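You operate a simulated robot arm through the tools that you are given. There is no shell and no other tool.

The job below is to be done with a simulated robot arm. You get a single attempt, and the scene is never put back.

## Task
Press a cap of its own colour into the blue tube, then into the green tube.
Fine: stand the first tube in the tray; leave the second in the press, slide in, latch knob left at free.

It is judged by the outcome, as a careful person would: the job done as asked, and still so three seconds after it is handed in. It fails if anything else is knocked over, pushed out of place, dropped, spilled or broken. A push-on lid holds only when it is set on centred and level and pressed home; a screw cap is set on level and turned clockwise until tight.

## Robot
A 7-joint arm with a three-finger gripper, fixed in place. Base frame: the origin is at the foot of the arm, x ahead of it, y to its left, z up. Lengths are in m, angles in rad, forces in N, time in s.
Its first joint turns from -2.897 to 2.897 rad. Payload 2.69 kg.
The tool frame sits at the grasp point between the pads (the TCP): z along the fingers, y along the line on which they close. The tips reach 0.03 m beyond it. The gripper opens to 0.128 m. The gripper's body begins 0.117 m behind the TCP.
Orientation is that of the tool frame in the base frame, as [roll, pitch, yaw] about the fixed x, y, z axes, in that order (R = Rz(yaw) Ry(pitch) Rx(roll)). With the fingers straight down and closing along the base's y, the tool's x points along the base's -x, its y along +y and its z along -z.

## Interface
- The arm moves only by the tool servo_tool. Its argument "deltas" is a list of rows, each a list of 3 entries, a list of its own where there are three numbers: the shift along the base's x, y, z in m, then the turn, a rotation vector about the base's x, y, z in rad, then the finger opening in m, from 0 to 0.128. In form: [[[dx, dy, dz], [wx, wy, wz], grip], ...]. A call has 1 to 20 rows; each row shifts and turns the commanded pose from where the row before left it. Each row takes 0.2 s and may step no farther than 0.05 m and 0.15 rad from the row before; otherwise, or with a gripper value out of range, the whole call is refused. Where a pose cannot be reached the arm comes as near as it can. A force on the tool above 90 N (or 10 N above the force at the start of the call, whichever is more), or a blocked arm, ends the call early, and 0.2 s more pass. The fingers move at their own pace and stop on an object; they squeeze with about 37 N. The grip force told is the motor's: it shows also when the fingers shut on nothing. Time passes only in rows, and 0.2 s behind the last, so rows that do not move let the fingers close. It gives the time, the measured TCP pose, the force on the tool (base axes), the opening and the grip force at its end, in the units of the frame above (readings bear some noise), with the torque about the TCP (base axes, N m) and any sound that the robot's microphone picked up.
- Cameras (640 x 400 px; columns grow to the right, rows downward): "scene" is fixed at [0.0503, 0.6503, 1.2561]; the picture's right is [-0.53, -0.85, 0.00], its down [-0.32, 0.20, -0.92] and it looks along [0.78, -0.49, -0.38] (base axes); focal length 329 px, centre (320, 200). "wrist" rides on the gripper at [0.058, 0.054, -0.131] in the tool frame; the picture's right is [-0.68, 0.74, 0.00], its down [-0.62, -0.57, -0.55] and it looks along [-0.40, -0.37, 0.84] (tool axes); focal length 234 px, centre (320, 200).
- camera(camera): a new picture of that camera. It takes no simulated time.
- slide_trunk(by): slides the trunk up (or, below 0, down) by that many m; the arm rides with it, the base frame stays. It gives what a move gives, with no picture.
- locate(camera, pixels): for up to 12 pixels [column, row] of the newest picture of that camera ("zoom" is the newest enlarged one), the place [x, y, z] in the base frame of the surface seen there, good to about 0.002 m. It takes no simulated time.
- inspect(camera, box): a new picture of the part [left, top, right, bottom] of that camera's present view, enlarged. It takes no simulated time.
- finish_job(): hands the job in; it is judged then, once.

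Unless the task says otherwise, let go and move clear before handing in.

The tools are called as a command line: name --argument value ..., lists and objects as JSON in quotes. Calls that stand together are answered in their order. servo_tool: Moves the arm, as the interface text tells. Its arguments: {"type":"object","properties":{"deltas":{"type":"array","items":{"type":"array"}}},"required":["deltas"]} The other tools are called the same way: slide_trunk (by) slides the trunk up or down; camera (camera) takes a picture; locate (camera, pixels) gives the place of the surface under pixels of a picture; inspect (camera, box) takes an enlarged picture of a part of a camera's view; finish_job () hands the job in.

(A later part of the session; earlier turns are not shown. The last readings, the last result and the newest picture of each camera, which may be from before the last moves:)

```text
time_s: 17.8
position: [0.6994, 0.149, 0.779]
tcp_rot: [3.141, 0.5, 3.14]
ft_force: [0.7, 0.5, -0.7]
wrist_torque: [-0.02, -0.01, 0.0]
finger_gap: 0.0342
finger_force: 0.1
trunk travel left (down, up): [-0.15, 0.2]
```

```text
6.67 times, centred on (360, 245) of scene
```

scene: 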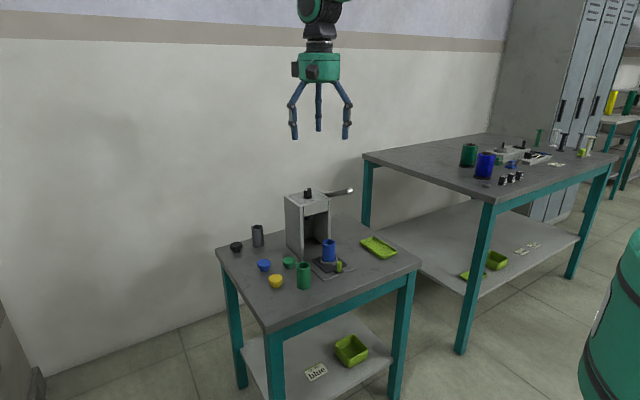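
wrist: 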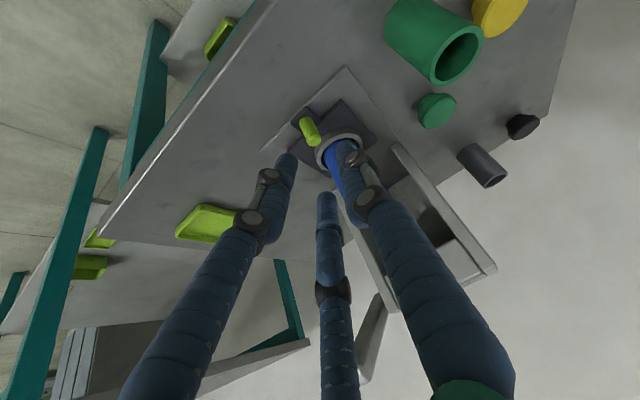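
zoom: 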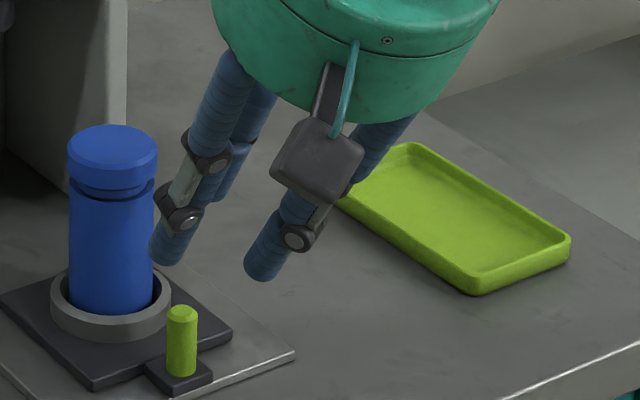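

locate --camera "zoom" --pixels '[[165, 258], [172, 235], [258, 274], [265, 250], [228, 190], [181, 312], [181, 360], [110, 150], [228, 100], [315, 170]]'

```text
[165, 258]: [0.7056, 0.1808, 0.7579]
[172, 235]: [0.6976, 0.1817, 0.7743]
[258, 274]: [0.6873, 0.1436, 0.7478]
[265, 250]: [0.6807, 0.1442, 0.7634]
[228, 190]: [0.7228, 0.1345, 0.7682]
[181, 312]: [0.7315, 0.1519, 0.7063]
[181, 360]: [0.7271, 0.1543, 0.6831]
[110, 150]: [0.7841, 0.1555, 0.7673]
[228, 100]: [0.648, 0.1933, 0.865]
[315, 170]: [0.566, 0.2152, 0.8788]
```

Tips agree with the model (tip centre x≈0.714). I approach along the tool axis so the front finger stays clear of the cap, ending around the peg.

servo_tool --deltas '[[[-0.0137, 0, 0], [0, 0, 0], 0.034], [[0.0125, 0, -0.0228], [0, 0, 0], 0.034], [[0.0125, 0, -0.0228], [0, 0, 0], 0.034], [[0.007, 0, -0.0129], [0, 0, 0], 0.034], [[0, 0, 0], [0, 0, 0], 0.034]]'

inspect --camera "scene" --box '[315, 225, 375, 285]'

camera --camera "wrist"

```text
time_s: 19.0
position: [0.7178, 0.1503, 0.7203]
tcp_rot: [3.141, 0.499, 3.14]
ft_force: [-0.1, -1.3, -1.2]
wrist_torque: [-0.04, -0.02, 0.02]
finger_gap: 0.0343
finger_force: 0.0
trunk travel left (down, up): [-0.15, 0.2]
```

```text
6.67 times, centred on (345, 255) of scene
```

zoom: 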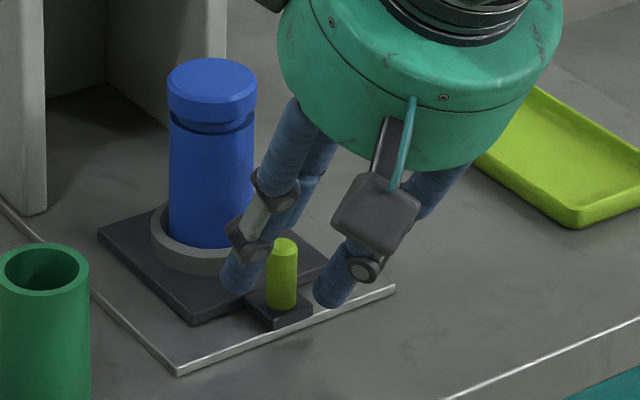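

```text
taken
```

wrist: 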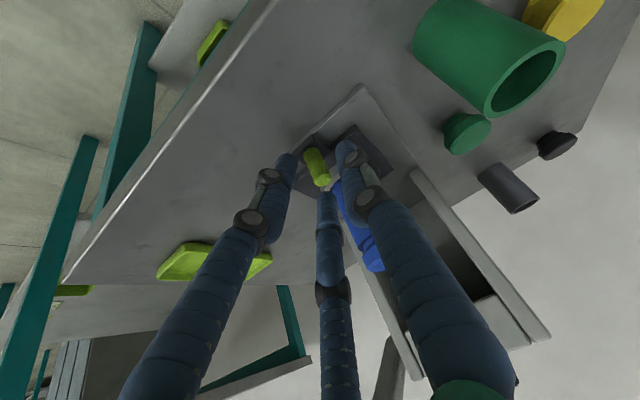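

The peg (zoom 282,270) is inside the finger ring. I go 10 mm further and close on it.

servo_tool --deltas '[[[0.0055, 0, -0.01], [0, 0, 0], 0.034], [[0, 0, 0], [0, 0, 0], 0.034], [[0, 0, 0], [0, 0, 0], 0.024], [[0, 0, 0], [0, 0, 0], 0.012], [[0, 0, 0], [0, 0, 0], 0.006], [[0, 0, 0], [0, 0, 0], 0.006]]'

inspect --camera "scene" --box '[315, 225, 375, 285]'

```text
time_s: 20.4
position: [0.7229, 0.1495, 0.7114]
tcp_rot: [-3.141, 0.497, 3.14]
ft_force: [-0.4, -11.2, 3.3]
wrist_torque: [-0.27, 0.14, -0.09]
finger_gap: 0.0212
finger_force: 11.1
trunk travel left (down, up): [-0.15, 0.2]
```

```text
6.67 times, centred on (345, 255) of scene
```

zoom: 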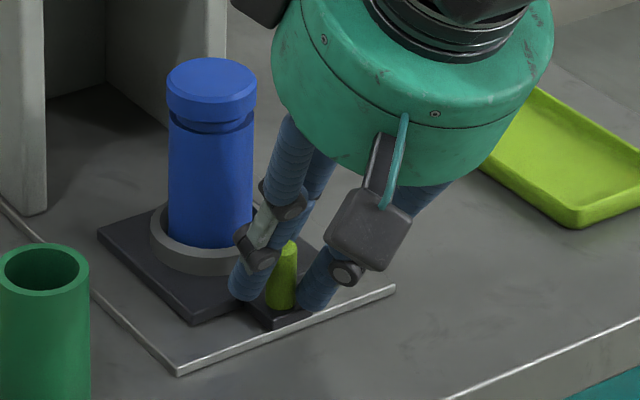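

The grip stopped at gap 0.021 with a −11 N side force, so the −y fingers touched first. I shift the hand −2 mm in y while closing and re-read.

servo_tool --deltas '[[[0, 0, 0], [0, 0, 0], 0.03], [[0, -0.002, 0], [0, 0, 0], 0.03], [[0, 0, 0], [0, 0, 0], 0.016], [[0, 0, 0], [0, 0, 0], 0.01], [[0, 0, 0], [0, 0, 0], 0.008], [[0, 0, 0], [0, 0, 0], 0.008]]'

inspect --camera "wrist" --box '[260, 120, 400, 220]'

inspect --camera "scene" --box '[325, 245, 365, 280]'

```text
time_s: 21.8
position: [0.7217, 0.148, 0.7127]
tcp_rot: [3.14, 0.499, 3.141]
ft_force: [-0.4, -8.9, 1.1]
wrist_torque: [-0.2, 0.14, -0.09]
finger_gap: 0.019
finger_force: 8.4
trunk travel left (down, up): [-0.15, 0.2]
```

```text
4.00 times, centred on (330, 170) of wrist
```

zoom: 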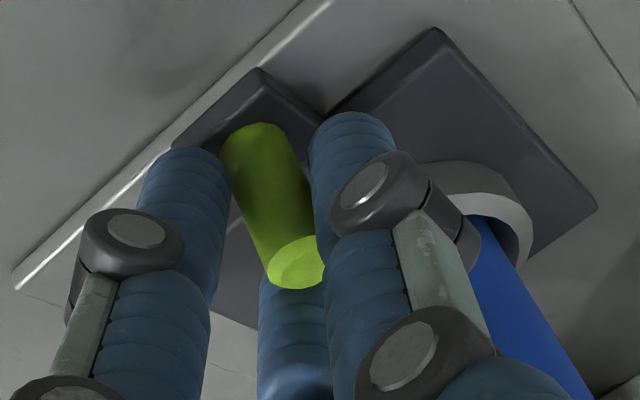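

```text
11.43 times, centred on (345, 262) of scene
```

zoom: 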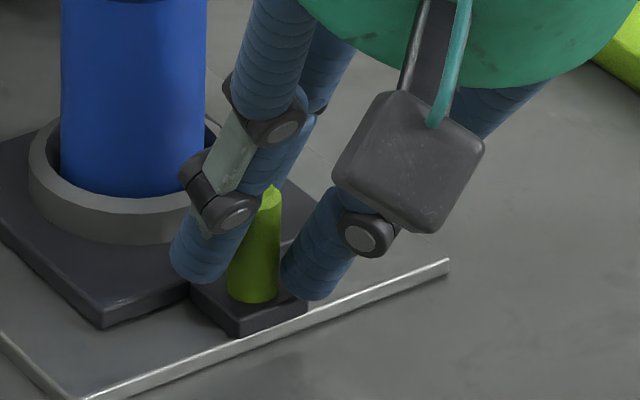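

Still −9 N on y with Fx≈0, gap shrinking as I move: the hand needs to go farther −y. I shift another 2.5 mm.

servo_tool --deltas '[[[0, -0.001, 0], [0, 0, 0], 0.01], [[0, -0.001, 0], [0, 0, 0], 0.008], [[0, -0.0005, 0], [0, 0, 0], 0.006], [[0, 0, 0], [0, 0, 0], 0.004], [[0, 0, 0], [0, 0, 0], 0.004]]'

inspect --camera "wrist" --box '[260, 120, 400, 220]'

```text
time_s: 23.0
position: [0.7236, 0.1465, 0.7114]
tcp_rot: [3.141, 0.499, -3.142]
ft_force: [-1.2, 18.5, -1.5]
wrist_torque: [0.59, 0.52, 0.21]
finger_gap: 0.0172
finger_force: 42.9
trunk travel left (down, up): [-0.15, 0.2]
```

```text
4.00 times, centred on (330, 170) of wrist
```

zoom: 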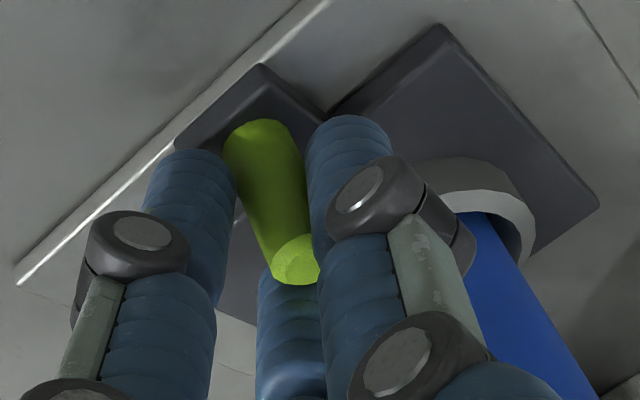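

Now gripped fully (gap 0.0172, 43 N) but with +18 N side load, so I relax by +1.2 mm in y.

servo_tool --deltas '[[[0, 0.0008, 0], [0, 0, 0], 0.004], [[0, 0.0004, 0], [0, 0, 0], 0.004], [[0, 0, 0], [0, 0, 0], 0.004]]'

```text
time_s: 23.8
position: [0.7225, 0.1483, 0.7121]
tcp_rot: [-3.141, 0.5, -3.141]
ft_force: [-1.0, 9.5, 1.0]
wrist_torque: [0.12, 0.37, 0.0]
finger_gap: 0.0174
finger_force: 42.9
trunk travel left (down, up): [-0.15, 0.2]
```

Good; a touch more relief, then I start pushing the slide in, first 40 mm slowly.

servo_tool --deltas '[[[0, 0.0008, 0], [0, 0, 0], 0.004], [[0.005, 0, 0], [0, 0, 0], 0.004], [[0.008, 0, 0], [0, 0, 0], 0.004], [[0.009, 0, 0], [0, 0, 0], 0.004], [[0.009, 0, 0], [0, 0, 0], 0.004], [[0.009, 0, 0], [0, 0, 0], 0.004], [[0, 0, 0], [0, 0, 0], 0.004]]'

inspect --camera "scene" --box '[290, 190, 390, 290]'

```text
time_s: 25.4
position: [0.7643, 0.1468, 0.7123]
tcp_rot: [-3.141, 0.501, 3.14]
ft_force: [0.5, -8.9, 2.0]
wrist_torque: [-0.17, 0.43, -0.18]
finger_gap: 0.0173
finger_force: 42.7
trunk travel left (down, up): [-0.15, 0.2]
```

```text
4.00 times, centred on (340, 240) of scene
```

zoom: 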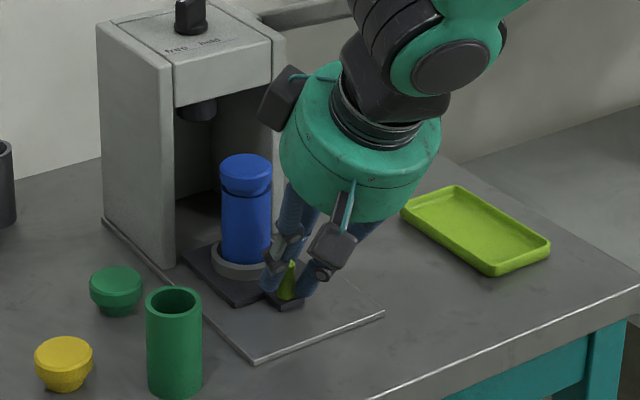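

The slide moves freely and the cap rides along. A dark box on the hand's far side (zoom 283,98) could near the press or lever, so I check its position.

locate --camera "zoom" --pixels '[[268, 95], [290, 70], [280, 125], [296, 100], [300, 130], [315, 90], [330, 190], [248, 160], [185, 115]]'

camera --camera "wrist"

```text
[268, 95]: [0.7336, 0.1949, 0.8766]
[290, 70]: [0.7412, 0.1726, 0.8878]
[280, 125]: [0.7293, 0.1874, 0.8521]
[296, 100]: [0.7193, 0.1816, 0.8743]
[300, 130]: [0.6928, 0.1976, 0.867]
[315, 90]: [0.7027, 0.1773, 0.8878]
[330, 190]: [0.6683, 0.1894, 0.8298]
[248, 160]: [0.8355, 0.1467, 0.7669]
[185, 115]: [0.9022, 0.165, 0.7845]
```

```text
taken
```

wrist: 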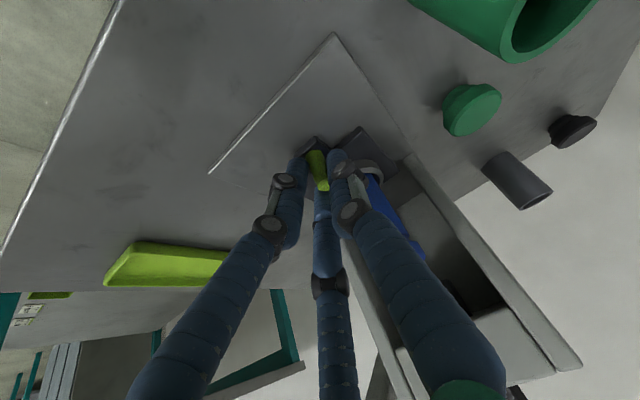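

The box reaches x≈0.76 at z≈0.87, so after 84 mm more it stays short of the press front (0.866). I continue 60 mm.

servo_tool --deltas '[[[0.01, -0.0004, 0], [0, 0, 0], 0.004], [[0.01, 0, 0], [0, 0, 0], 0.004], [[0.01, 0, 0], [0, 0, 0], 0.004], [[0.01, 0, 0], [0, 0, 0], 0.004], [[0.01, 0, 0], [0, 0, 0], 0.004], [[0.01, 0, 0], [0, 0, 0], 0.004], [[0, 0, 0], [0, 0, 0], 0.004]]'

inspect --camera "scene" --box '[280, 190, 380, 290]'

camera --camera "wrist"

```text
time_s: 27.0
position: [0.8245, 0.1475, 0.7123]
tcp_rot: [-3.142, 0.502, 3.14]
ft_force: [0.7, -14.4, 7.0]
wrist_torque: [-0.31, 0.22, -0.17]
finger_gap: 0.0171
finger_force: 42.9
trunk travel left (down, up): [-0.15, 0.2]
```

```text
4.00 times, centred on (330, 240) of scene
```

zoom: 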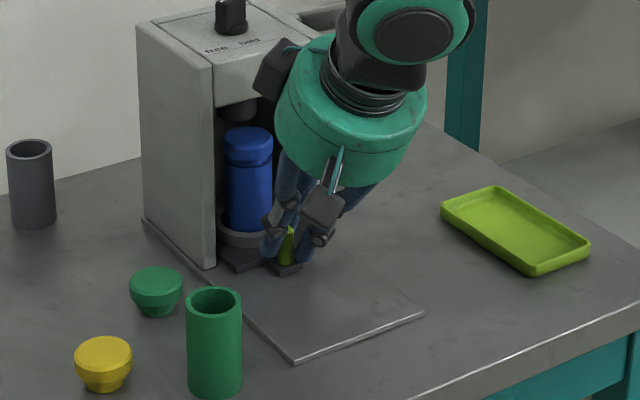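

```text
taken
```

wrist: 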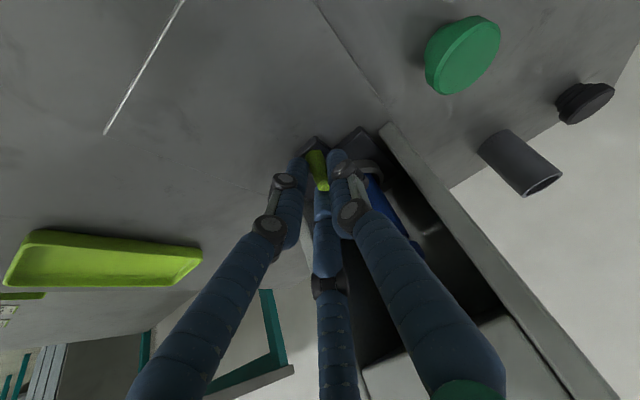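

The tube's nearly under the ram. I check the dark box's clearance to the press, then push the last ~22 mm to the stop.

locate --camera "zoom" --pixels '[[258, 70], [275, 40], [272, 92], [285, 70], [248, 145], [240, 110]]'

servo_tool --deltas '[[[0.004, -0.0006, 0], [0, 0, 0], 0.004], [[0.004, 0, 0], [0, 0, 0], 0.004], [[0.004, 0, 0], [0, 0, 0], 0.004], [[0, 0, 0], [0, 0, 0], 0.004]]'

inspect --camera "scene" --box '[290, 190, 370, 270]'

```text
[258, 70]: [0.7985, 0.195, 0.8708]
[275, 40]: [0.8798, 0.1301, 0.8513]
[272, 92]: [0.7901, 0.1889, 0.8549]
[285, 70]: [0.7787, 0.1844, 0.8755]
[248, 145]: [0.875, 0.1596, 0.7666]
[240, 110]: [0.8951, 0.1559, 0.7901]
```

```text
time_s: 28.0
position: [0.8348, 0.1475, 0.7122]
tcp_rot: [3.139, 0.5, -3.141]
ft_force: [-0.3, 8.1, 2.6]
wrist_torque: [0.4, 0.48, 0.07]
finger_gap: 0.0173
finger_force: 43.1
trunk travel left (down, up): [-0.15, 0.2]
```

```text
5.00 times, centred on (330, 230) of scene
```

zoom: 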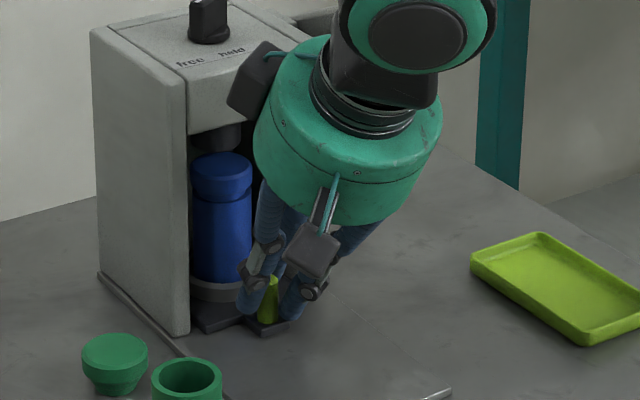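

Still no stop (Fx≈0). I push on in 3 mm steps until resistance.

servo_tool --deltas '[[[0.003, 0.0003, 0], [0, 0, 0], 0.004], [[0.003, 0, 0], [0, 0, 0], 0.004], [[0.003, 0, 0], [0, 0, 0], 0.004], [[0, 0, 0], [0, 0, 0], 0.004]]'

```text
time_s: 29.0
position: [0.8429, 0.1475, 0.7112]
tcp_rot: [-3.14, 0.501, -3.14]
ft_force: [-19.1, 14.0, 7.4]
wrist_torque: [0.39, 0.8, 0.14]
finger_gap: 0.0171
finger_force: 42.7
trunk travel left (down, up): [-0.15, 0.2]
```

Fx −19 N: the slide has met its stop. I look at the alignment under the ram.

inspect --camera "scene" --box '[300, 200, 350, 265]'

inspect --camera "wrist" --box '[270, 110, 450, 300]'

```text
6.15 times, centred on (325, 232) of scene
```

zoom: 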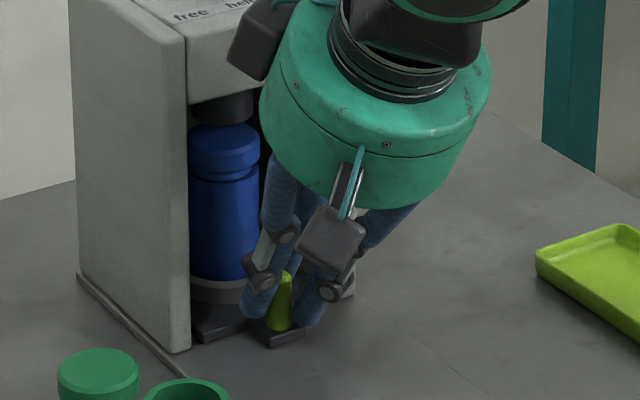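

```text
2.11 times, centred on (360, 205) of wrist
```

zoom: 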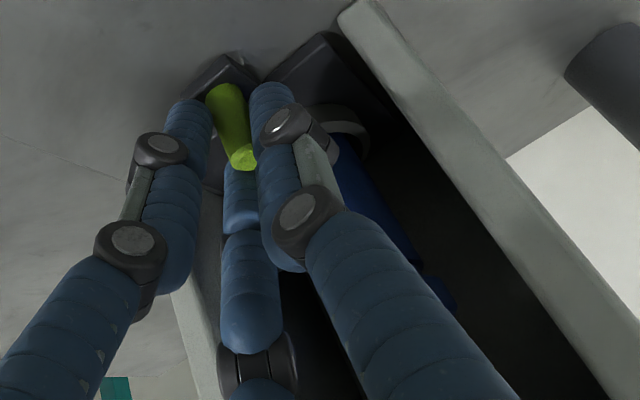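

The tube stands under the ram with the slide home. I unload slightly, open, and retreat along the tool axis.

servo_tool --deltas '[[[-0.001, 0, 0], [0, 0, 0], 0.004], [[0, 0, 0], [0, 0, 0], 0.02], [[0, 0, 0], [0, 0, 0], 0.036], [[0, 0, 0], [0, 0, 0], 0.036], [[-0.012, 0, 0.022], [0, 0, 0], 0.036], [[-0.016, 0, 0.03], [0, 0, 0], 0.036], [[-0.016, 0, 0.03], [0, 0, 0], 0.036], [[-0.03, 0, 0.03], [0, 0, 0], 0.036], [[0, 0, 0], [0, 0, 0], 0.036]]'

inspect --camera "scene" --box '[280, 180, 380, 280]'

```text
time_s: 31.0
position: [0.768, 0.1471, 0.8238]
tcp_rot: [3.141, 0.5, 3.14]
ft_force: [-0.8, 0.5, -0.4]
wrist_torque: [0.04, 0.0, -0.01]
finger_gap: 0.0362
finger_force: 0.0
trunk travel left (down, up): [-0.15, 0.2]
```

```text
4.00 times, centred on (330, 230) of scene
```

zoom: 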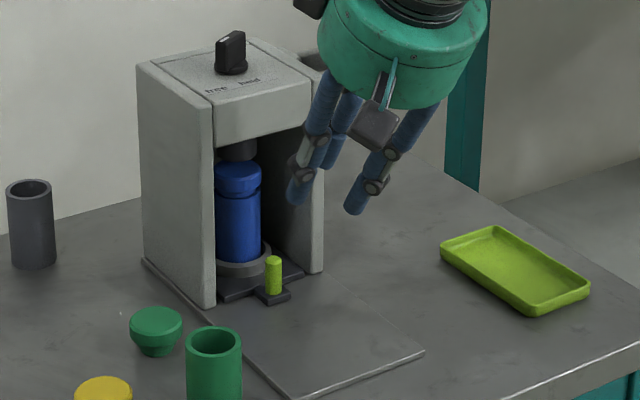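

Slide is in, tube under ram, hand clear. I rise, level the hand and move over toward the lever for a measurement.

servo_tool --deltas '[[[-0.03, 0, 0.04], [0, 0, 0], 0.036], [[-0.03, 0, 0.04], [0, 0, 0], 0.03], [[0, 0, 0.045], [0, 0.125, 0], 0.02], [[0, 0, 0.045], [0, 0.125, 0], 0.01], [[0, 0, 0.03], [0, 0.125, 0], 0.0], [[0, 0, 0], [0, 0.125, 0], 0.0], [[0, 0, 0], [0, 0, 0], 0.0]]'

camera --camera "wrist"

inspect --camera "scene" --box '[295, 170, 375, 230]'

```text
time_s: 32.6
position: [0.7095, 0.1469, 1.0221]
tcp_rot: [3.141, -0.004, -3.141]
ft_force: [0.6, 0.4, -0.1]
wrist_torque: [-0.02, 0.03, 0.0]
finger_gap: 0.0019
finger_force: 31.6
trunk travel left (down, up): [-0.15, 0.2]
```

```text
taken
```

wrist: 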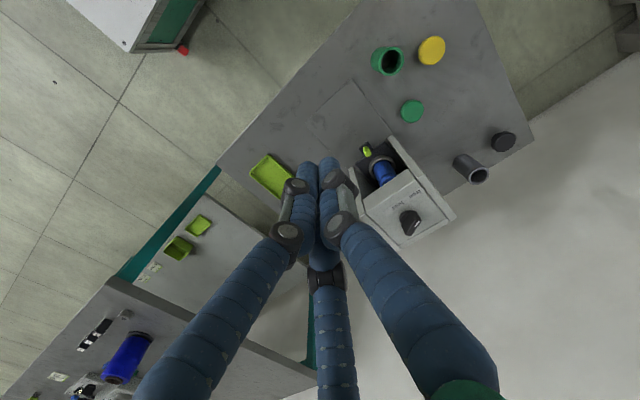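

```text
6.67 times, centred on (335, 200) of scene
```

zoom: 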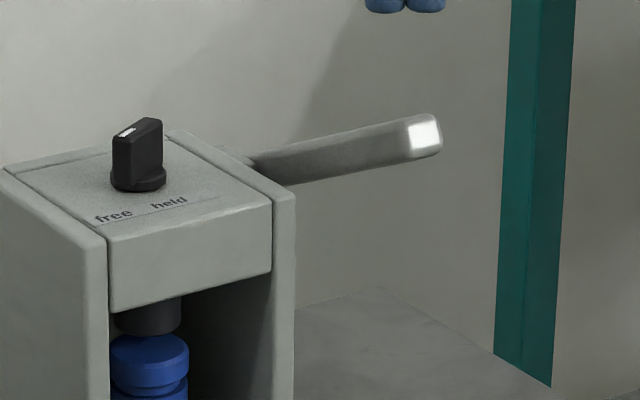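

locate --camera "zoom" --pixels '[[412, 140], [438, 133], [425, 118], [424, 155], [400, 122], [340, 135], [260, 157], [260, 180], [340, 160], [385, 150]]'

inspect --camera "scene" --box '[332, 180, 358, 210]'

```text
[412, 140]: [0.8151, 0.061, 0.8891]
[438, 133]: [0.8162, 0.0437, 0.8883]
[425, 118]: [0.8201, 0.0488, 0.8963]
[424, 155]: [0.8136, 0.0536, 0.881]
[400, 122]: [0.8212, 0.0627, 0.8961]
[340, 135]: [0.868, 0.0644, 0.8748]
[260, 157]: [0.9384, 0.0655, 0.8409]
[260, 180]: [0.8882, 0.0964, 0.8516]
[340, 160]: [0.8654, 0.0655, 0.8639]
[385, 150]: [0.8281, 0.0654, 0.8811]
```

```text
13.33 times, centred on (345, 195) of scene
```

zoom: 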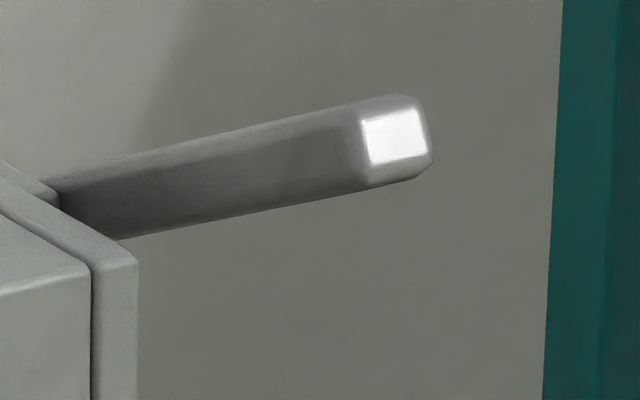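

The lever bar is 24 mm wide (y 0.042–0.066), its top at z≈0.89 near x=0.832. I move the closed fingertips above it and touch down gently.

servo_tool --deltas '[[[0.03, -0.03, 0], [0, 0, 0], 0.0], [[0.03, -0.03, 0], [0, 0, 0], 0.0], [[0.03, -0.0328, 0], [0, 0, 0], 0.0], [[0.0325, 0, -0.02], [0, 0, 0], 0.0], [[0, 0, -0.04], [0, 0, 0], 0.0], [[0, 0, -0.02], [0, 0, 0], 0.0], [[0, 0, -0.01], [0, 0, 0], 0.0], [[0, 0, -0.006], [0, 0, 0], 0.0], [[0, 0, 0], [0, 0, 0], 0.0]]'

inspect --camera "scene" --box '[295, 150, 375, 230]'

```text
time_s: 34.6
position: [0.8312, 0.0532, 0.9272]
tcp_rot: [-3.14, 0.001, 3.14]
ft_force: [0.1, 0.7, -0.2]
wrist_torque: [0.0, 0.03, 0.02]
finger_gap: 0.0022
finger_force: 31.1
trunk travel left (down, up): [-0.15, 0.2]
```

```text
5.00 times, centred on (335, 190) of scene
```

zoom: 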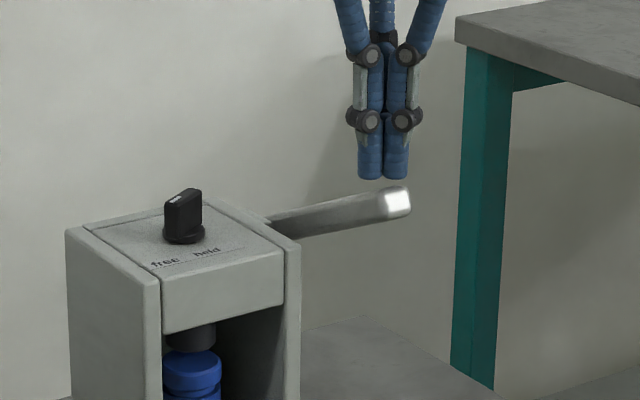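

Tips are right above the lever near its end. I push down slowly.

servo_tool --deltas '[[[0, 0, -0.006], [0, 0, 0], 0.0], [[0, 0, -0.005], [0, 0, 0], 0.0], [[0, 0, -0.005], [0, 0, 0], 0.0], [[0, 0, -0.005], [0, 0, 0], 0.0], [[0, 0, -0.005], [0, 0, 0], 0.0], [[0, 0, 0], [0, 0, 0], 0.0]]'

inspect --camera "scene" --box '[295, 150, 375, 260]'

```text
time_s: 36.0
position: [0.8312, 0.0546, 0.9025]
tcp_rot: [-3.141, 0.0, -3.141]
ft_force: [0.6, -0.4, 1.3]
wrist_torque: [-0.02, -0.01, 0.0]
finger_gap: 0.0019
finger_force: 31.5
trunk travel left (down, up): [-0.15, 0.2]
```

```text
3.64 times, centred on (335, 205) of scene
```

zoom: 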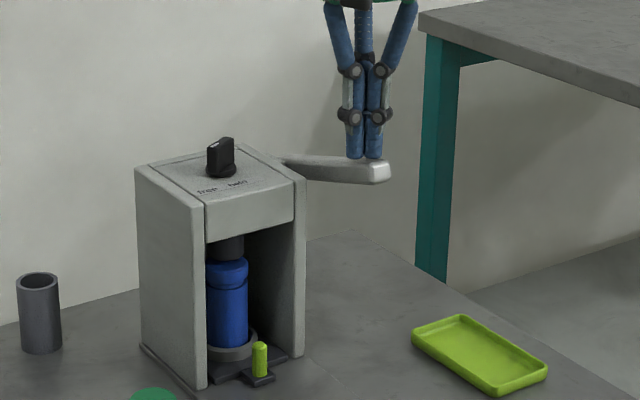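

The lever follows lightly and the ram has come down close to the cap. I continue pushing in 4 mm steps.

servo_tool --deltas '[[[0, 0, -0.004], [0, 0, 0], 0.0], [[0, 0, -0.004], [0, 0, 0], 0.0], [[0, 0, -0.004], [0, 0, 0], 0.0], [[0, 0, -0.004], [0, 0, 0], 0.0], [[0, 0, 0], [0, 0, 0], 0.0]]'

inspect --camera "scene" --box '[295, 150, 375, 260]'

```text
time_s: 37.2
position: [0.8314, 0.0549, 0.8854]
tcp_rot: [3.141, 0.0, 3.141]
ft_force: [-1.2, 0.3, 0.9]
wrist_torque: [-0.05, 0.02, -0.02]
finger_gap: 0.0021
finger_force: 31.0
trunk travel left (down, up): [-0.15, 0.2]
```

```text
3.64 times, centred on (335, 205) of scene
```

zoom: 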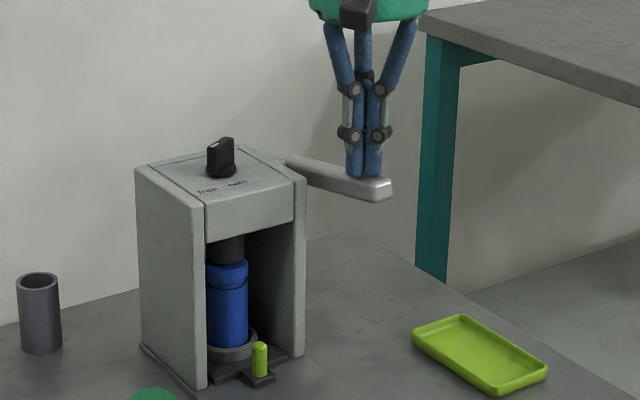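

The ram has just reached the cap. I keep pressing.

servo_tool --deltas '[[[0, 0, -0.003], [0, 0, 0], 0.0], [[0, 0, -0.003], [0, 0, 0], 0.0], [[0, 0, -0.003], [0, 0, 0], 0.0], [[0, 0, -0.003], [0, 0, 0], 0.0], [[0, 0, 0], [0, 0, 0], 0.0]]'

inspect --camera "scene" --box '[300, 195, 350, 260]'

```text
time_s: 38.4
position: [0.8315, 0.0546, 0.8731]
tcp_rot: [3.141, -0.001, 3.141]
ft_force: [0.3, 0.8, 1.8]
wrist_torque: [0.0, 0.02, 0.02]
finger_gap: 0.0021
finger_force: 30.9
trunk travel left (down, up): [-0.15, 0.2]
```

```text
6.15 times, centred on (325, 228) of scene
```

zoom: 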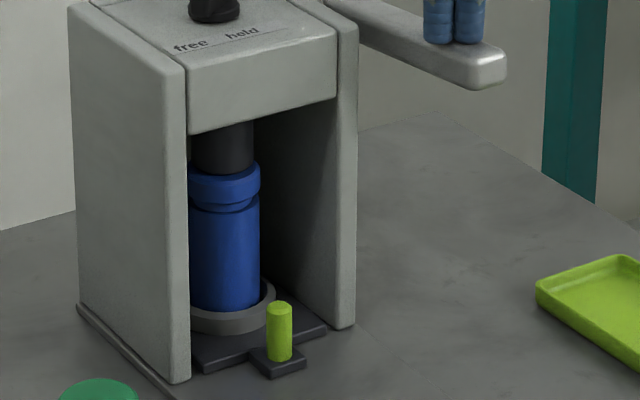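

Ram is on the cap now (zoom 224,170), about to press. I continue, watching force.

servo_tool --deltas '[[[0, 0, -0.003], [0, 0, 0], 0.0], [[0, 0, -0.003], [0, 0, 0], 0.0], [[0, 0, -0.003], [0, 0, 0], 0.0], [[0, 0, -0.003], [0, 0, 0], 0.0], [[0, 0, 0], [0, 0, 0], 0.0]]'

inspect --camera "scene" --box '[300, 195, 350, 260]'

```text
time_s: 39.6
position: [0.831, 0.0548, 0.8624]
tcp_rot: [3.14, 0.002, -3.14]
ft_force: [-0.2, -0.9, 1.5]
wrist_torque: [-0.02, 0.02, 0.0]
finger_gap: 0.0022
finger_force: 31.2
trunk travel left (down, up): [-0.15, 0.2]
```

```text
6.15 times, centred on (325, 228) of scene
```

zoom: 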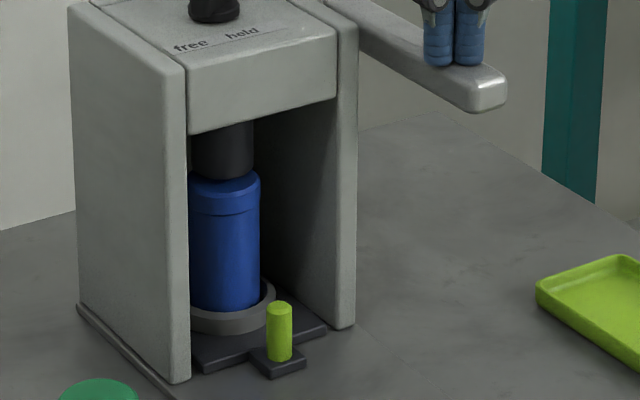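

The cap has gone down with its head meeting the rim (zoom row ~213). I press on until there's firm resistance to be sure it's home.

servo_tool --deltas '[[[0, 0, -0.002], [0, 0, 0], 0.0], [[0, 0, -0.002], [0, 0, 0], 0.0], [[0, 0, -0.002], [0, 0, 0], 0.0], [[0, 0, -0.002], [0, 0, 0], 0.0], [[0, 0, 0], [0, 0, 0], 0.0]]'

inspect --camera "scene" --box '[310, 210, 340, 250]'

```text
time_s: 40.8
position: [0.8305, 0.0539, 0.8543]
tcp_rot: [3.141, -0.001, -3.141]
ft_force: [-0.3, 1.0, 2.8]
wrist_torque: [0.04, -0.01, 0.03]
finger_gap: 0.0018
finger_force: 31.5
trunk travel left (down, up): [-0.15, 0.2]
```

```text
10.00 times, centred on (325, 230) of scene
```

zoom: 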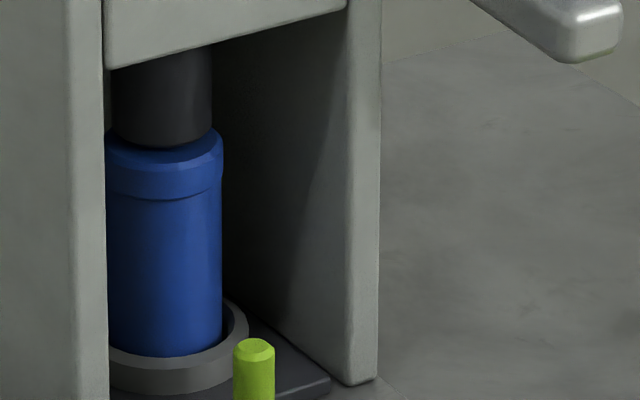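

Only 2.8 N so far; I keep going in 2 mm steps to find the hard stop.

servo_tool --deltas '[[[0, 0, -0.002], [0, 0, 0], 0.0], [[0, 0, -0.002], [0, 0, 0], 0.0], [[0, 0, -0.002], [0, 0, 0], 0.0], [[0, 0, -0.002], [0, 0, 0], 0.0], [[0, 0, 0], [0, 0, 0], 0.0]]'

inspect --camera "scene" --box '[310, 190, 350, 250]'

```text
time_s: 42.0
position: [0.8316, 0.0541, 0.8459]
tcp_rot: [-3.141, 0.0, 3.142]
ft_force: [0.2, 1.2, 3.3]
wrist_torque: [0.0, -0.07, 0.01]
finger_gap: 0.002
finger_force: 31.2
trunk travel left (down, up): [-0.15, 0.2]
```

```text
6.67 times, centred on (330, 220) of scene
```

zoom: 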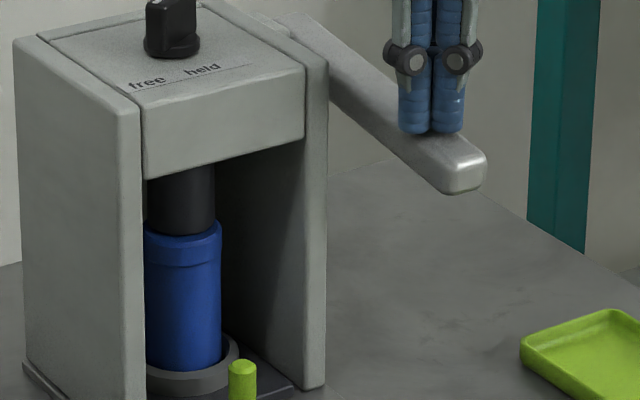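

servo_tool --deltas '[[[0, 0, -0.002], [0, 0, 0], 0.0], [[0, 0, -0.002], [0, 0, 0], 0.0], [[0, 0, -0.002], [0, 0, 0], 0.0], [[0, 0, -0.002], [0, 0, 0], 0.0], [[0, 0, 0], [0, 0, 0], 0.0]]'

inspect --camera "scene" --box '[310, 190, 350, 250]'

```text
time_s: 43.2
position: [0.8316, 0.0527, 0.8398]
tcp_rot: [3.14, 0.004, -3.141]
ft_force: [-9.4, 2.9, 27.1]
wrist_torque: [-0.04, -0.18, -0.02]
finger_gap: 0.0022
finger_force: 31.4
trunk travel left (down, up): [-0.15, 0.2]
```

```text
6.67 times, centred on (330, 220) of scene
```

zoom: 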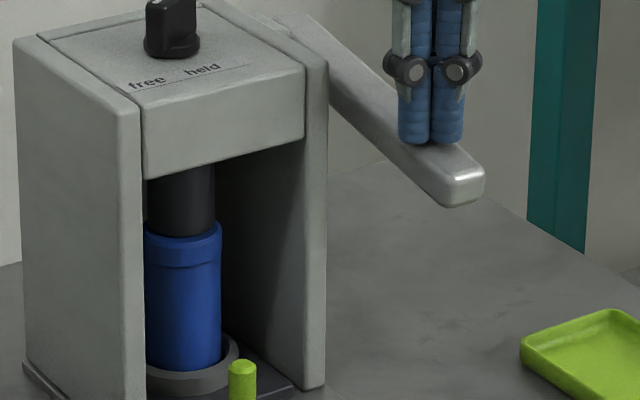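

Resistance at 27 N now. I press a little harder to make sure the cap is home.

servo_tool --deltas '[[[0, 0, -0.001], [0, 0, 0], 0.0], [[0, 0, -0.001], [0, 0, 0], 0.0], [[0, 0, -0.001], [0, 0, 0], 0.0], [[0, 0, 0], [0, 0, 0], 0.0]]'

inspect --camera "scene" --box '[310, 210, 340, 250]'

```text
time_s: 44.2
position: [0.8306, 0.0547, 0.8382]
tcp_rot: [3.141, 0.004, -3.141]
ft_force: [-7.9, 1.4, 48.1]
wrist_torque: [-0.18, -0.52, -0.04]
finger_gap: 0.0019
finger_force: 31.1
trunk travel left (down, up): [-0.15, 0.2]
```

```text
10.00 times, centred on (325, 230) of scene
```

zoom: 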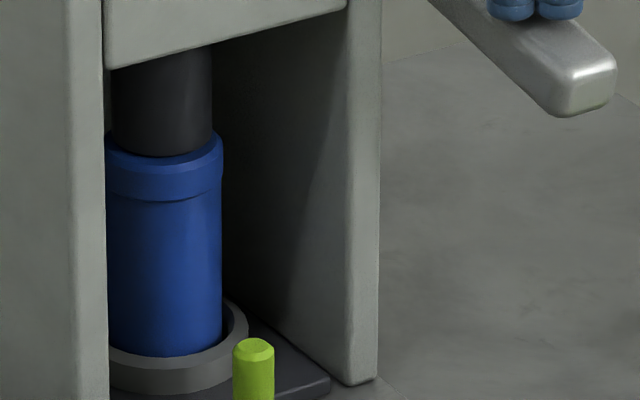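

48 N and the head is flush on the rim. One more increment for certainty, then I raise the hand and see what the lever does.

servo_tool --deltas '[[[0, 0, -0.001], [0, 0, 0], 0.0], [[0, 0, -0.001], [0, 0, 0], 0.0], [[0, 0, 0], [0, 0, 0], 0.0]]'

servo_tool --deltas '[[[0, 0, 0.004], [0, 0, 0], 0.0], [[0, 0, 0.006], [0, 0, 0], 0.0], [[0, 0, 0.01], [0, 0, 0], 0.0], [[0, 0, 0.01], [0, 0, 0], 0.0], [[0, 0, 0], [0, 0, 0], 0.0]]'

inspect --camera "scene" --box '[300, 170, 370, 250]'

```text
time_s: 45.0
position: [0.8311, 0.0539, 0.8371]
tcp_rot: [-3.141, 0.007, -3.141]
ft_force: [-5.5, -2.1, 64.3]
wrist_torque: [-0.36, -0.88, 0.0]
finger_gap: 0.002
finger_force: 30.9
trunk travel left (down, up): [-0.15, 0.2]
```

```text
time_s: 46.2
position: [0.8298, 0.0535, 0.8631]
tcp_rot: [-3.141, -0.004, -3.141]
ft_force: [-0.3, -0.3, 2.3]
wrist_torque: [0.02, 0.0, -0.03]
finger_gap: 0.0021
finger_force: 31.5
trunk travel left (down, up): [-0.15, 0.2]
```

```text
5.00 times, centred on (335, 210) of scene
```

zoom: 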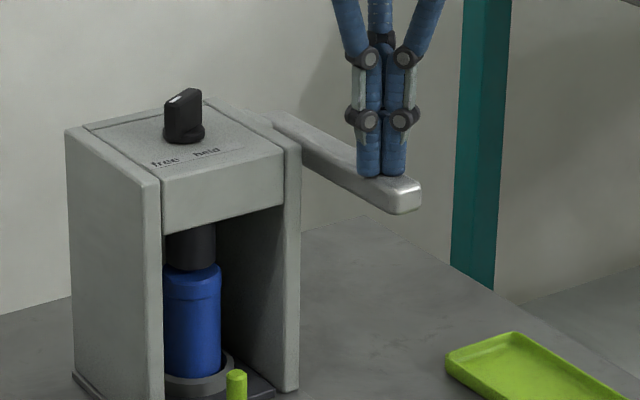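

The lever follows my hand back up (2.3 N), so the latch is truly free. I ride it up fully and clear.

servo_tool --deltas '[[[0, 0, 0.01], [0, 0, 0], 0.0], [[0, 0, 0.01], [0, 0, 0], 0.0], [[0, 0, 0.01], [0, 0, 0], 0.0], [[0, 0, 0.01], [0, 0, 0], 0.0], [[0, 0, 0.01], [0, 0, 0], 0.0], [[0, 0, 0.02], [0, 0, 0], 0.0], [[0, 0, 0.04], [0, 0, 0], 0.0], [[-0.04, 0, 0.02], [0, 0, 0], 0.0], [[-0.04, 0.02, 0], [0, 0, 0], 0.02], [[0, 0.02, 0], [0, 0, 0], 0.036], [[0, 0, 0], [0, 0, 0], 0.036]]'

inspect --camera "scene" --box '[290, 170, 370, 270]'

```text
time_s: 48.6
position: [0.7503, 0.0946, 0.9908]
tcp_rot: [3.141, 0.0, 3.139]
ft_force: [-0.1, 0.8, -1.0]
wrist_torque: [-0.02, 0.03, -0.04]
finger_gap: 0.0361
finger_force: 0.1
trunk travel left (down, up): [-0.15, 0.2]
```

```text
4.00 times, centred on (330, 220) of scene
```

zoom: 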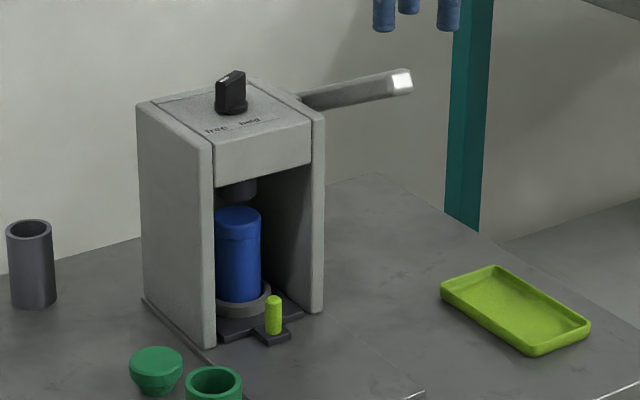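

Blue cap is flush in the tube and the lever is back up. Now I re-tilt the hand and approach the peg (now near x≈0.853) to pull the slide out.

servo_tool --deltas '[[[0, 0.03, -0.02], [0, -0.125, 0], 0.036], [[0, 0.023, -0.02], [0, -0.125, 0], 0.036], [[0, 0, -0.04], [0, -0.125, 0], 0.036], [[0, 0, -0.04], [0, -0.125, 0], 0.036], [[0.015, 0, -0.04], [0, 0, 0], 0.036], [[0.02, 0, -0.04], [0, 0, 0], 0.036], [[0.0134, 0, 0], [0, 0, 0], 0.036], [[0.0144, 0, -0.026], [0, 0, 0], 0.036], [[0.0144, 0, -0.026], [0, 0, 0], 0.036], [[0, 0, 0], [0, 0, 0], 0.036]]'

inspect --camera "scene" --box '[290, 190, 370, 270]'

inspect --camera "wrist" --box '[250, 100, 410, 240]'

```text
time_s: 50.8
position: [0.8278, 0.1489, 0.7402]
tcp_rot: [-3.142, 0.5, 3.141]
ft_force: [-0.2, -0.5, -0.5]
wrist_torque: [-0.03, -0.01, -0.01]
finger_gap: 0.0359
finger_force: 0.0
trunk travel left (down, up): [-0.15, 0.2]
```

```text
5.00 times, centred on (330, 230) of scene
```

zoom: 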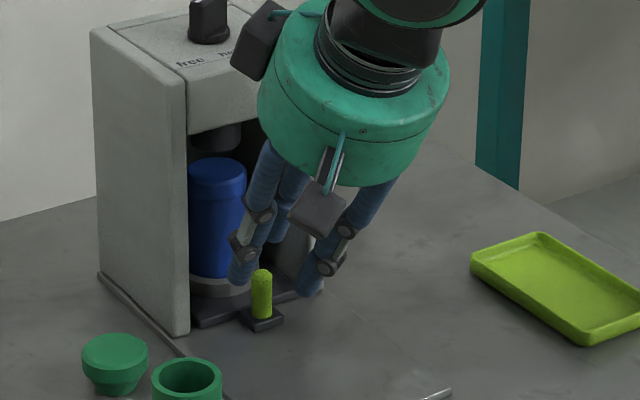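

```text
2.86 times, centred on (330, 170) of wrist
```

zoom: 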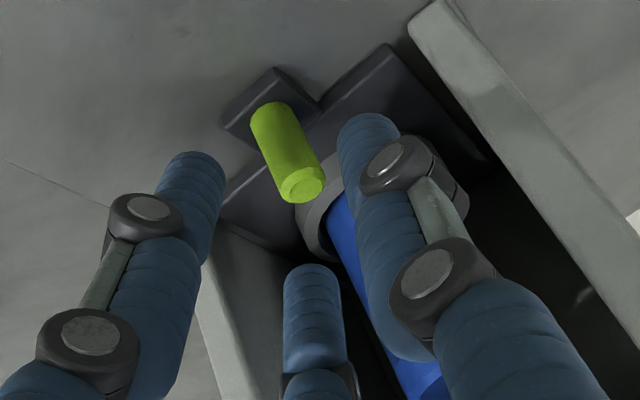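

The peg (zoom 287,155) lies inside the finger ring. I advance the remaining 29 mm down and close.

servo_tool --deltas '[[[0.008, 0, -0.0145], [0, 0, 0], 0.036], [[0.0063, 0, -0.0145], [0, 0, 0], 0.036], [[0, 0, 0], [0, 0, 0], 0.028], [[0, 0, 0], [0, 0, 0], 0.016], [[0, 0, 0], [0, 0, 0], 0.004], [[0, 0, 0], [0, 0, 0], 0.004], [[0, 0, 0], [0, 0, 0], 0.004]]'

```text
time_s: 52.4
position: [0.8429, 0.1469, 0.7108]
tcp_rot: [-3.141, 0.5, 3.141]
ft_force: [-1.4, 5.0, 1.6]
wrist_torque: [0.11, 0.45, 0.02]
finger_gap: 0.0173
finger_force: 43.0
trunk travel left (down, up): [-0.15, 0.2]
```

Gripped cleanly (gap 0.0173, 43 N, little side load). I pull the slide out 120 mm in smooth steps.

servo_tool --deltas '[[[-0.005, 0, 0], [0, 0, 0], 0.004], [[-0.008, 0, 0], [0, 0, 0], 0.004], [[-0.01, 0, 0], [0, 0, 0], 0.004], [[-0.01, 0, 0], [0, 0, 0], 0.004], [[-0.01, 0, 0], [0, 0, 0], 0.004], [[-0.01, 0, 0], [0, 0, 0], 0.004], [[0, 0, 0], [0, 0, 0], 0.004]]'

inspect --camera "scene" --box '[290, 190, 390, 290]'

```text
time_s: 54.0
position: [0.7904, 0.1479, 0.712]
tcp_rot: [-3.139, 0.5, -3.14]
ft_force: [-0.3, 12.3, -6.8]
wrist_torque: [0.23, 0.41, 0.07]
finger_gap: 0.0176
finger_force: 42.9
trunk travel left (down, up): [-0.15, 0.2]
```

```text
4.00 times, centred on (340, 240) of scene
```

zoom: 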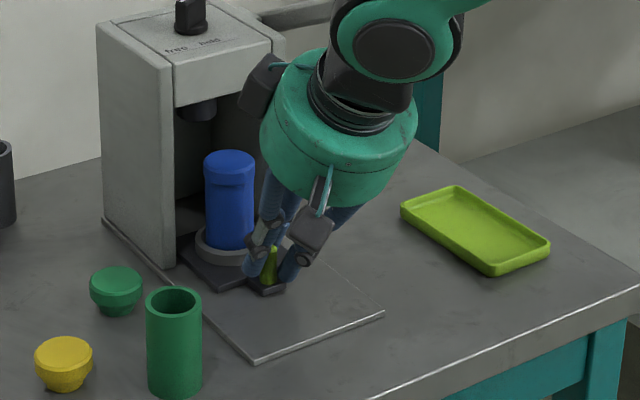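

servo_tool --deltas '[[[-0.01, 0.0004, 0], [0, 0, 0], 0.004], [[-0.01, 0, 0], [0, 0, 0], 0.004], [[-0.01, 0, 0], [0, 0, 0], 0.004], [[-0.01, 0, 0], [0, 0, 0], 0.004], [[-0.01, 0, 0], [0, 0, 0], 0.004], [[-0.008, 0, 0], [0, 0, 0], 0.004], [[-0.005, 0, 0], [0, 0, 0], 0.004], [[0, 0, 0], [0, 0, 0], 0.004]]'

inspect --camera "scene" --box '[290, 190, 390, 290]'

```text
time_s: 55.8
position: [0.7292, 0.1463, 0.7115]
tcp_rot: [-3.141, 0.5, 3.14]
ft_force: [-0.9, -18.7, -9.2]
wrist_torque: [-0.53, 0.45, -0.28]
finger_gap: 0.0174
finger_force: 42.9
trunk travel left (down, up): [-0.15, 0.2]
```

```text
4.00 times, centred on (340, 240) of scene
```

zoom: 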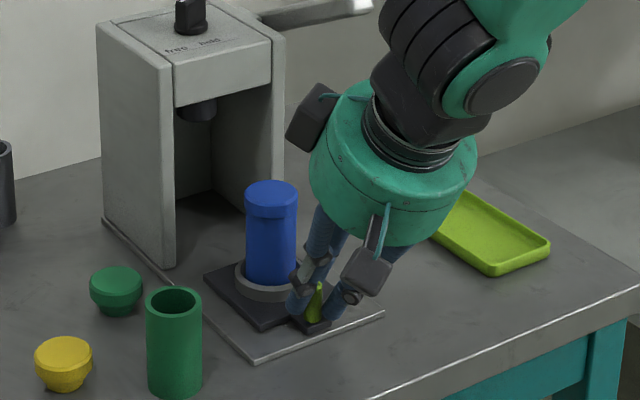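

Almost at its original out position. I ease the side load and pull the last few mm.

servo_tool --deltas '[[[-0.002, -0.0007, 0], [0, 0, 0], 0.004], [[-0.002, 0, 0], [0, 0, 0], 0.004], [[0, 0, 0], [0, 0, 0], 0.004]]'

```text
time_s: 56.6
position: [0.7239, 0.1467, 0.7119]
tcp_rot: [3.141, 0.499, 3.14]
ft_force: [-2.8, -15.5, -4.8]
wrist_torque: [-0.25, 0.63, -0.23]
finger_gap: 0.0176
finger_force: 43.1
trunk travel left (down, up): [-0.15, 0.2]
```

The slide is out at its original place. I release the peg, retreat along the tool axis, level the hand and hover over the blue tube.

servo_tool --deltas '[[[0, 0, 0], [0, 0, 0], 0.02], [[0, 0, 0], [0, 0, 0], 0.036], [[0, 0, 0], [0, 0, 0], 0.036], [[-0.012, 0, 0.022], [0, 0, 0], 0.036], [[-0.016, 0, 0.03], [0, 0, 0], 0.036], [[-0.016, 0, 0.03], [0, 0, 0], 0.036], [[0, 0, 0.045], [0, 0, 0], 0.036], [[0, 0, 0.04], [0, 0.125, 0], 0.05], [[0, 0, 0.03], [0, 0.125, 0], 0.06], [[0, 0, 0], [0, 0.125, 0], 0.06], [[0, 0, 0], [0, 0.125, 0], 0.06], [[0, 0, 0], [0, 0, 0], 0.06]]'

camera --camera "wrist"

inspect --camera "scene" --box '[270, 220, 400, 300]'

```text
time_s: 59.2
position: [0.6797, 0.1473, 0.9086]
tcp_rot: [-3.141, -0.001, -3.141]
ft_force: [-0.1, -0.1, -0.5]
wrist_torque: [-0.02, 0.02, 0.02]
finger_gap: 0.0599
finger_force: 0.1
trunk travel left (down, up): [-0.15, 0.2]
```

```text
taken
```

wrist: 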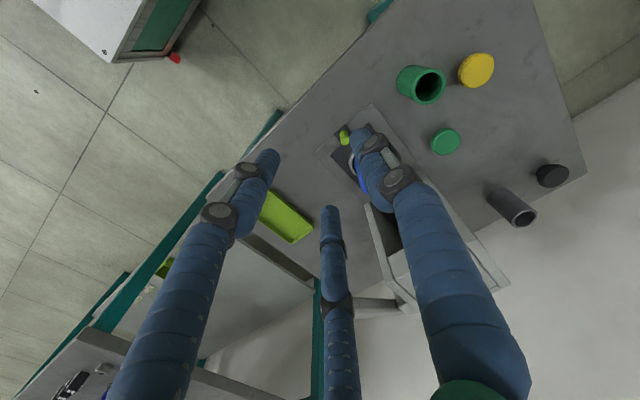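

```text
4.92 times, centred on (335, 260) of scene
```

zoom: 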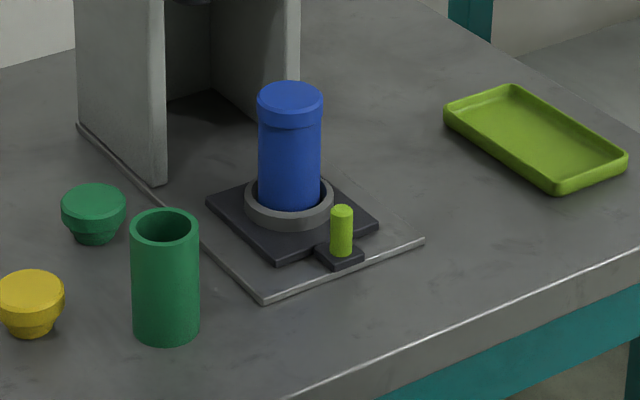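

Slide out, blue tube capped flush. I measure the capped tube and the tray.

locate --camera "zoom" --pixels '[[262, 98], [318, 100], [290, 86], [290, 112], [290, 98], [342, 208], [279, 256], [450, 108], [515, 90], [622, 155], [560, 185], [535, 135]]'

inspect --camera "scene" --box '[355, 228, 405, 264]'

```text
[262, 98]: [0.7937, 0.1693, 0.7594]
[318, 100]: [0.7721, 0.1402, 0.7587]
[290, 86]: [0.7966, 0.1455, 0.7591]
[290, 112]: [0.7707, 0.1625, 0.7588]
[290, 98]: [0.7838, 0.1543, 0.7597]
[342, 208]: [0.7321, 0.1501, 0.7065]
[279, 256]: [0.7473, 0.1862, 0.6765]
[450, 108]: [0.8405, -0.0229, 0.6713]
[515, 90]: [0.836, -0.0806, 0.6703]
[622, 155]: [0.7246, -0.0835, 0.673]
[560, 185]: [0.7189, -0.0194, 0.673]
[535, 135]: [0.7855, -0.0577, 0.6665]
```

```text
11.11 times, centred on (380, 246) of scene
```

zoom: 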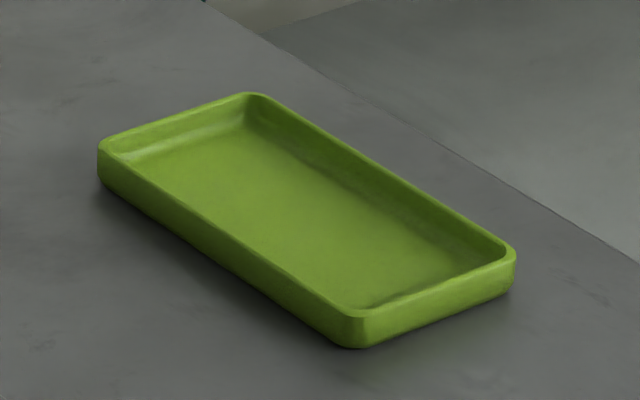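

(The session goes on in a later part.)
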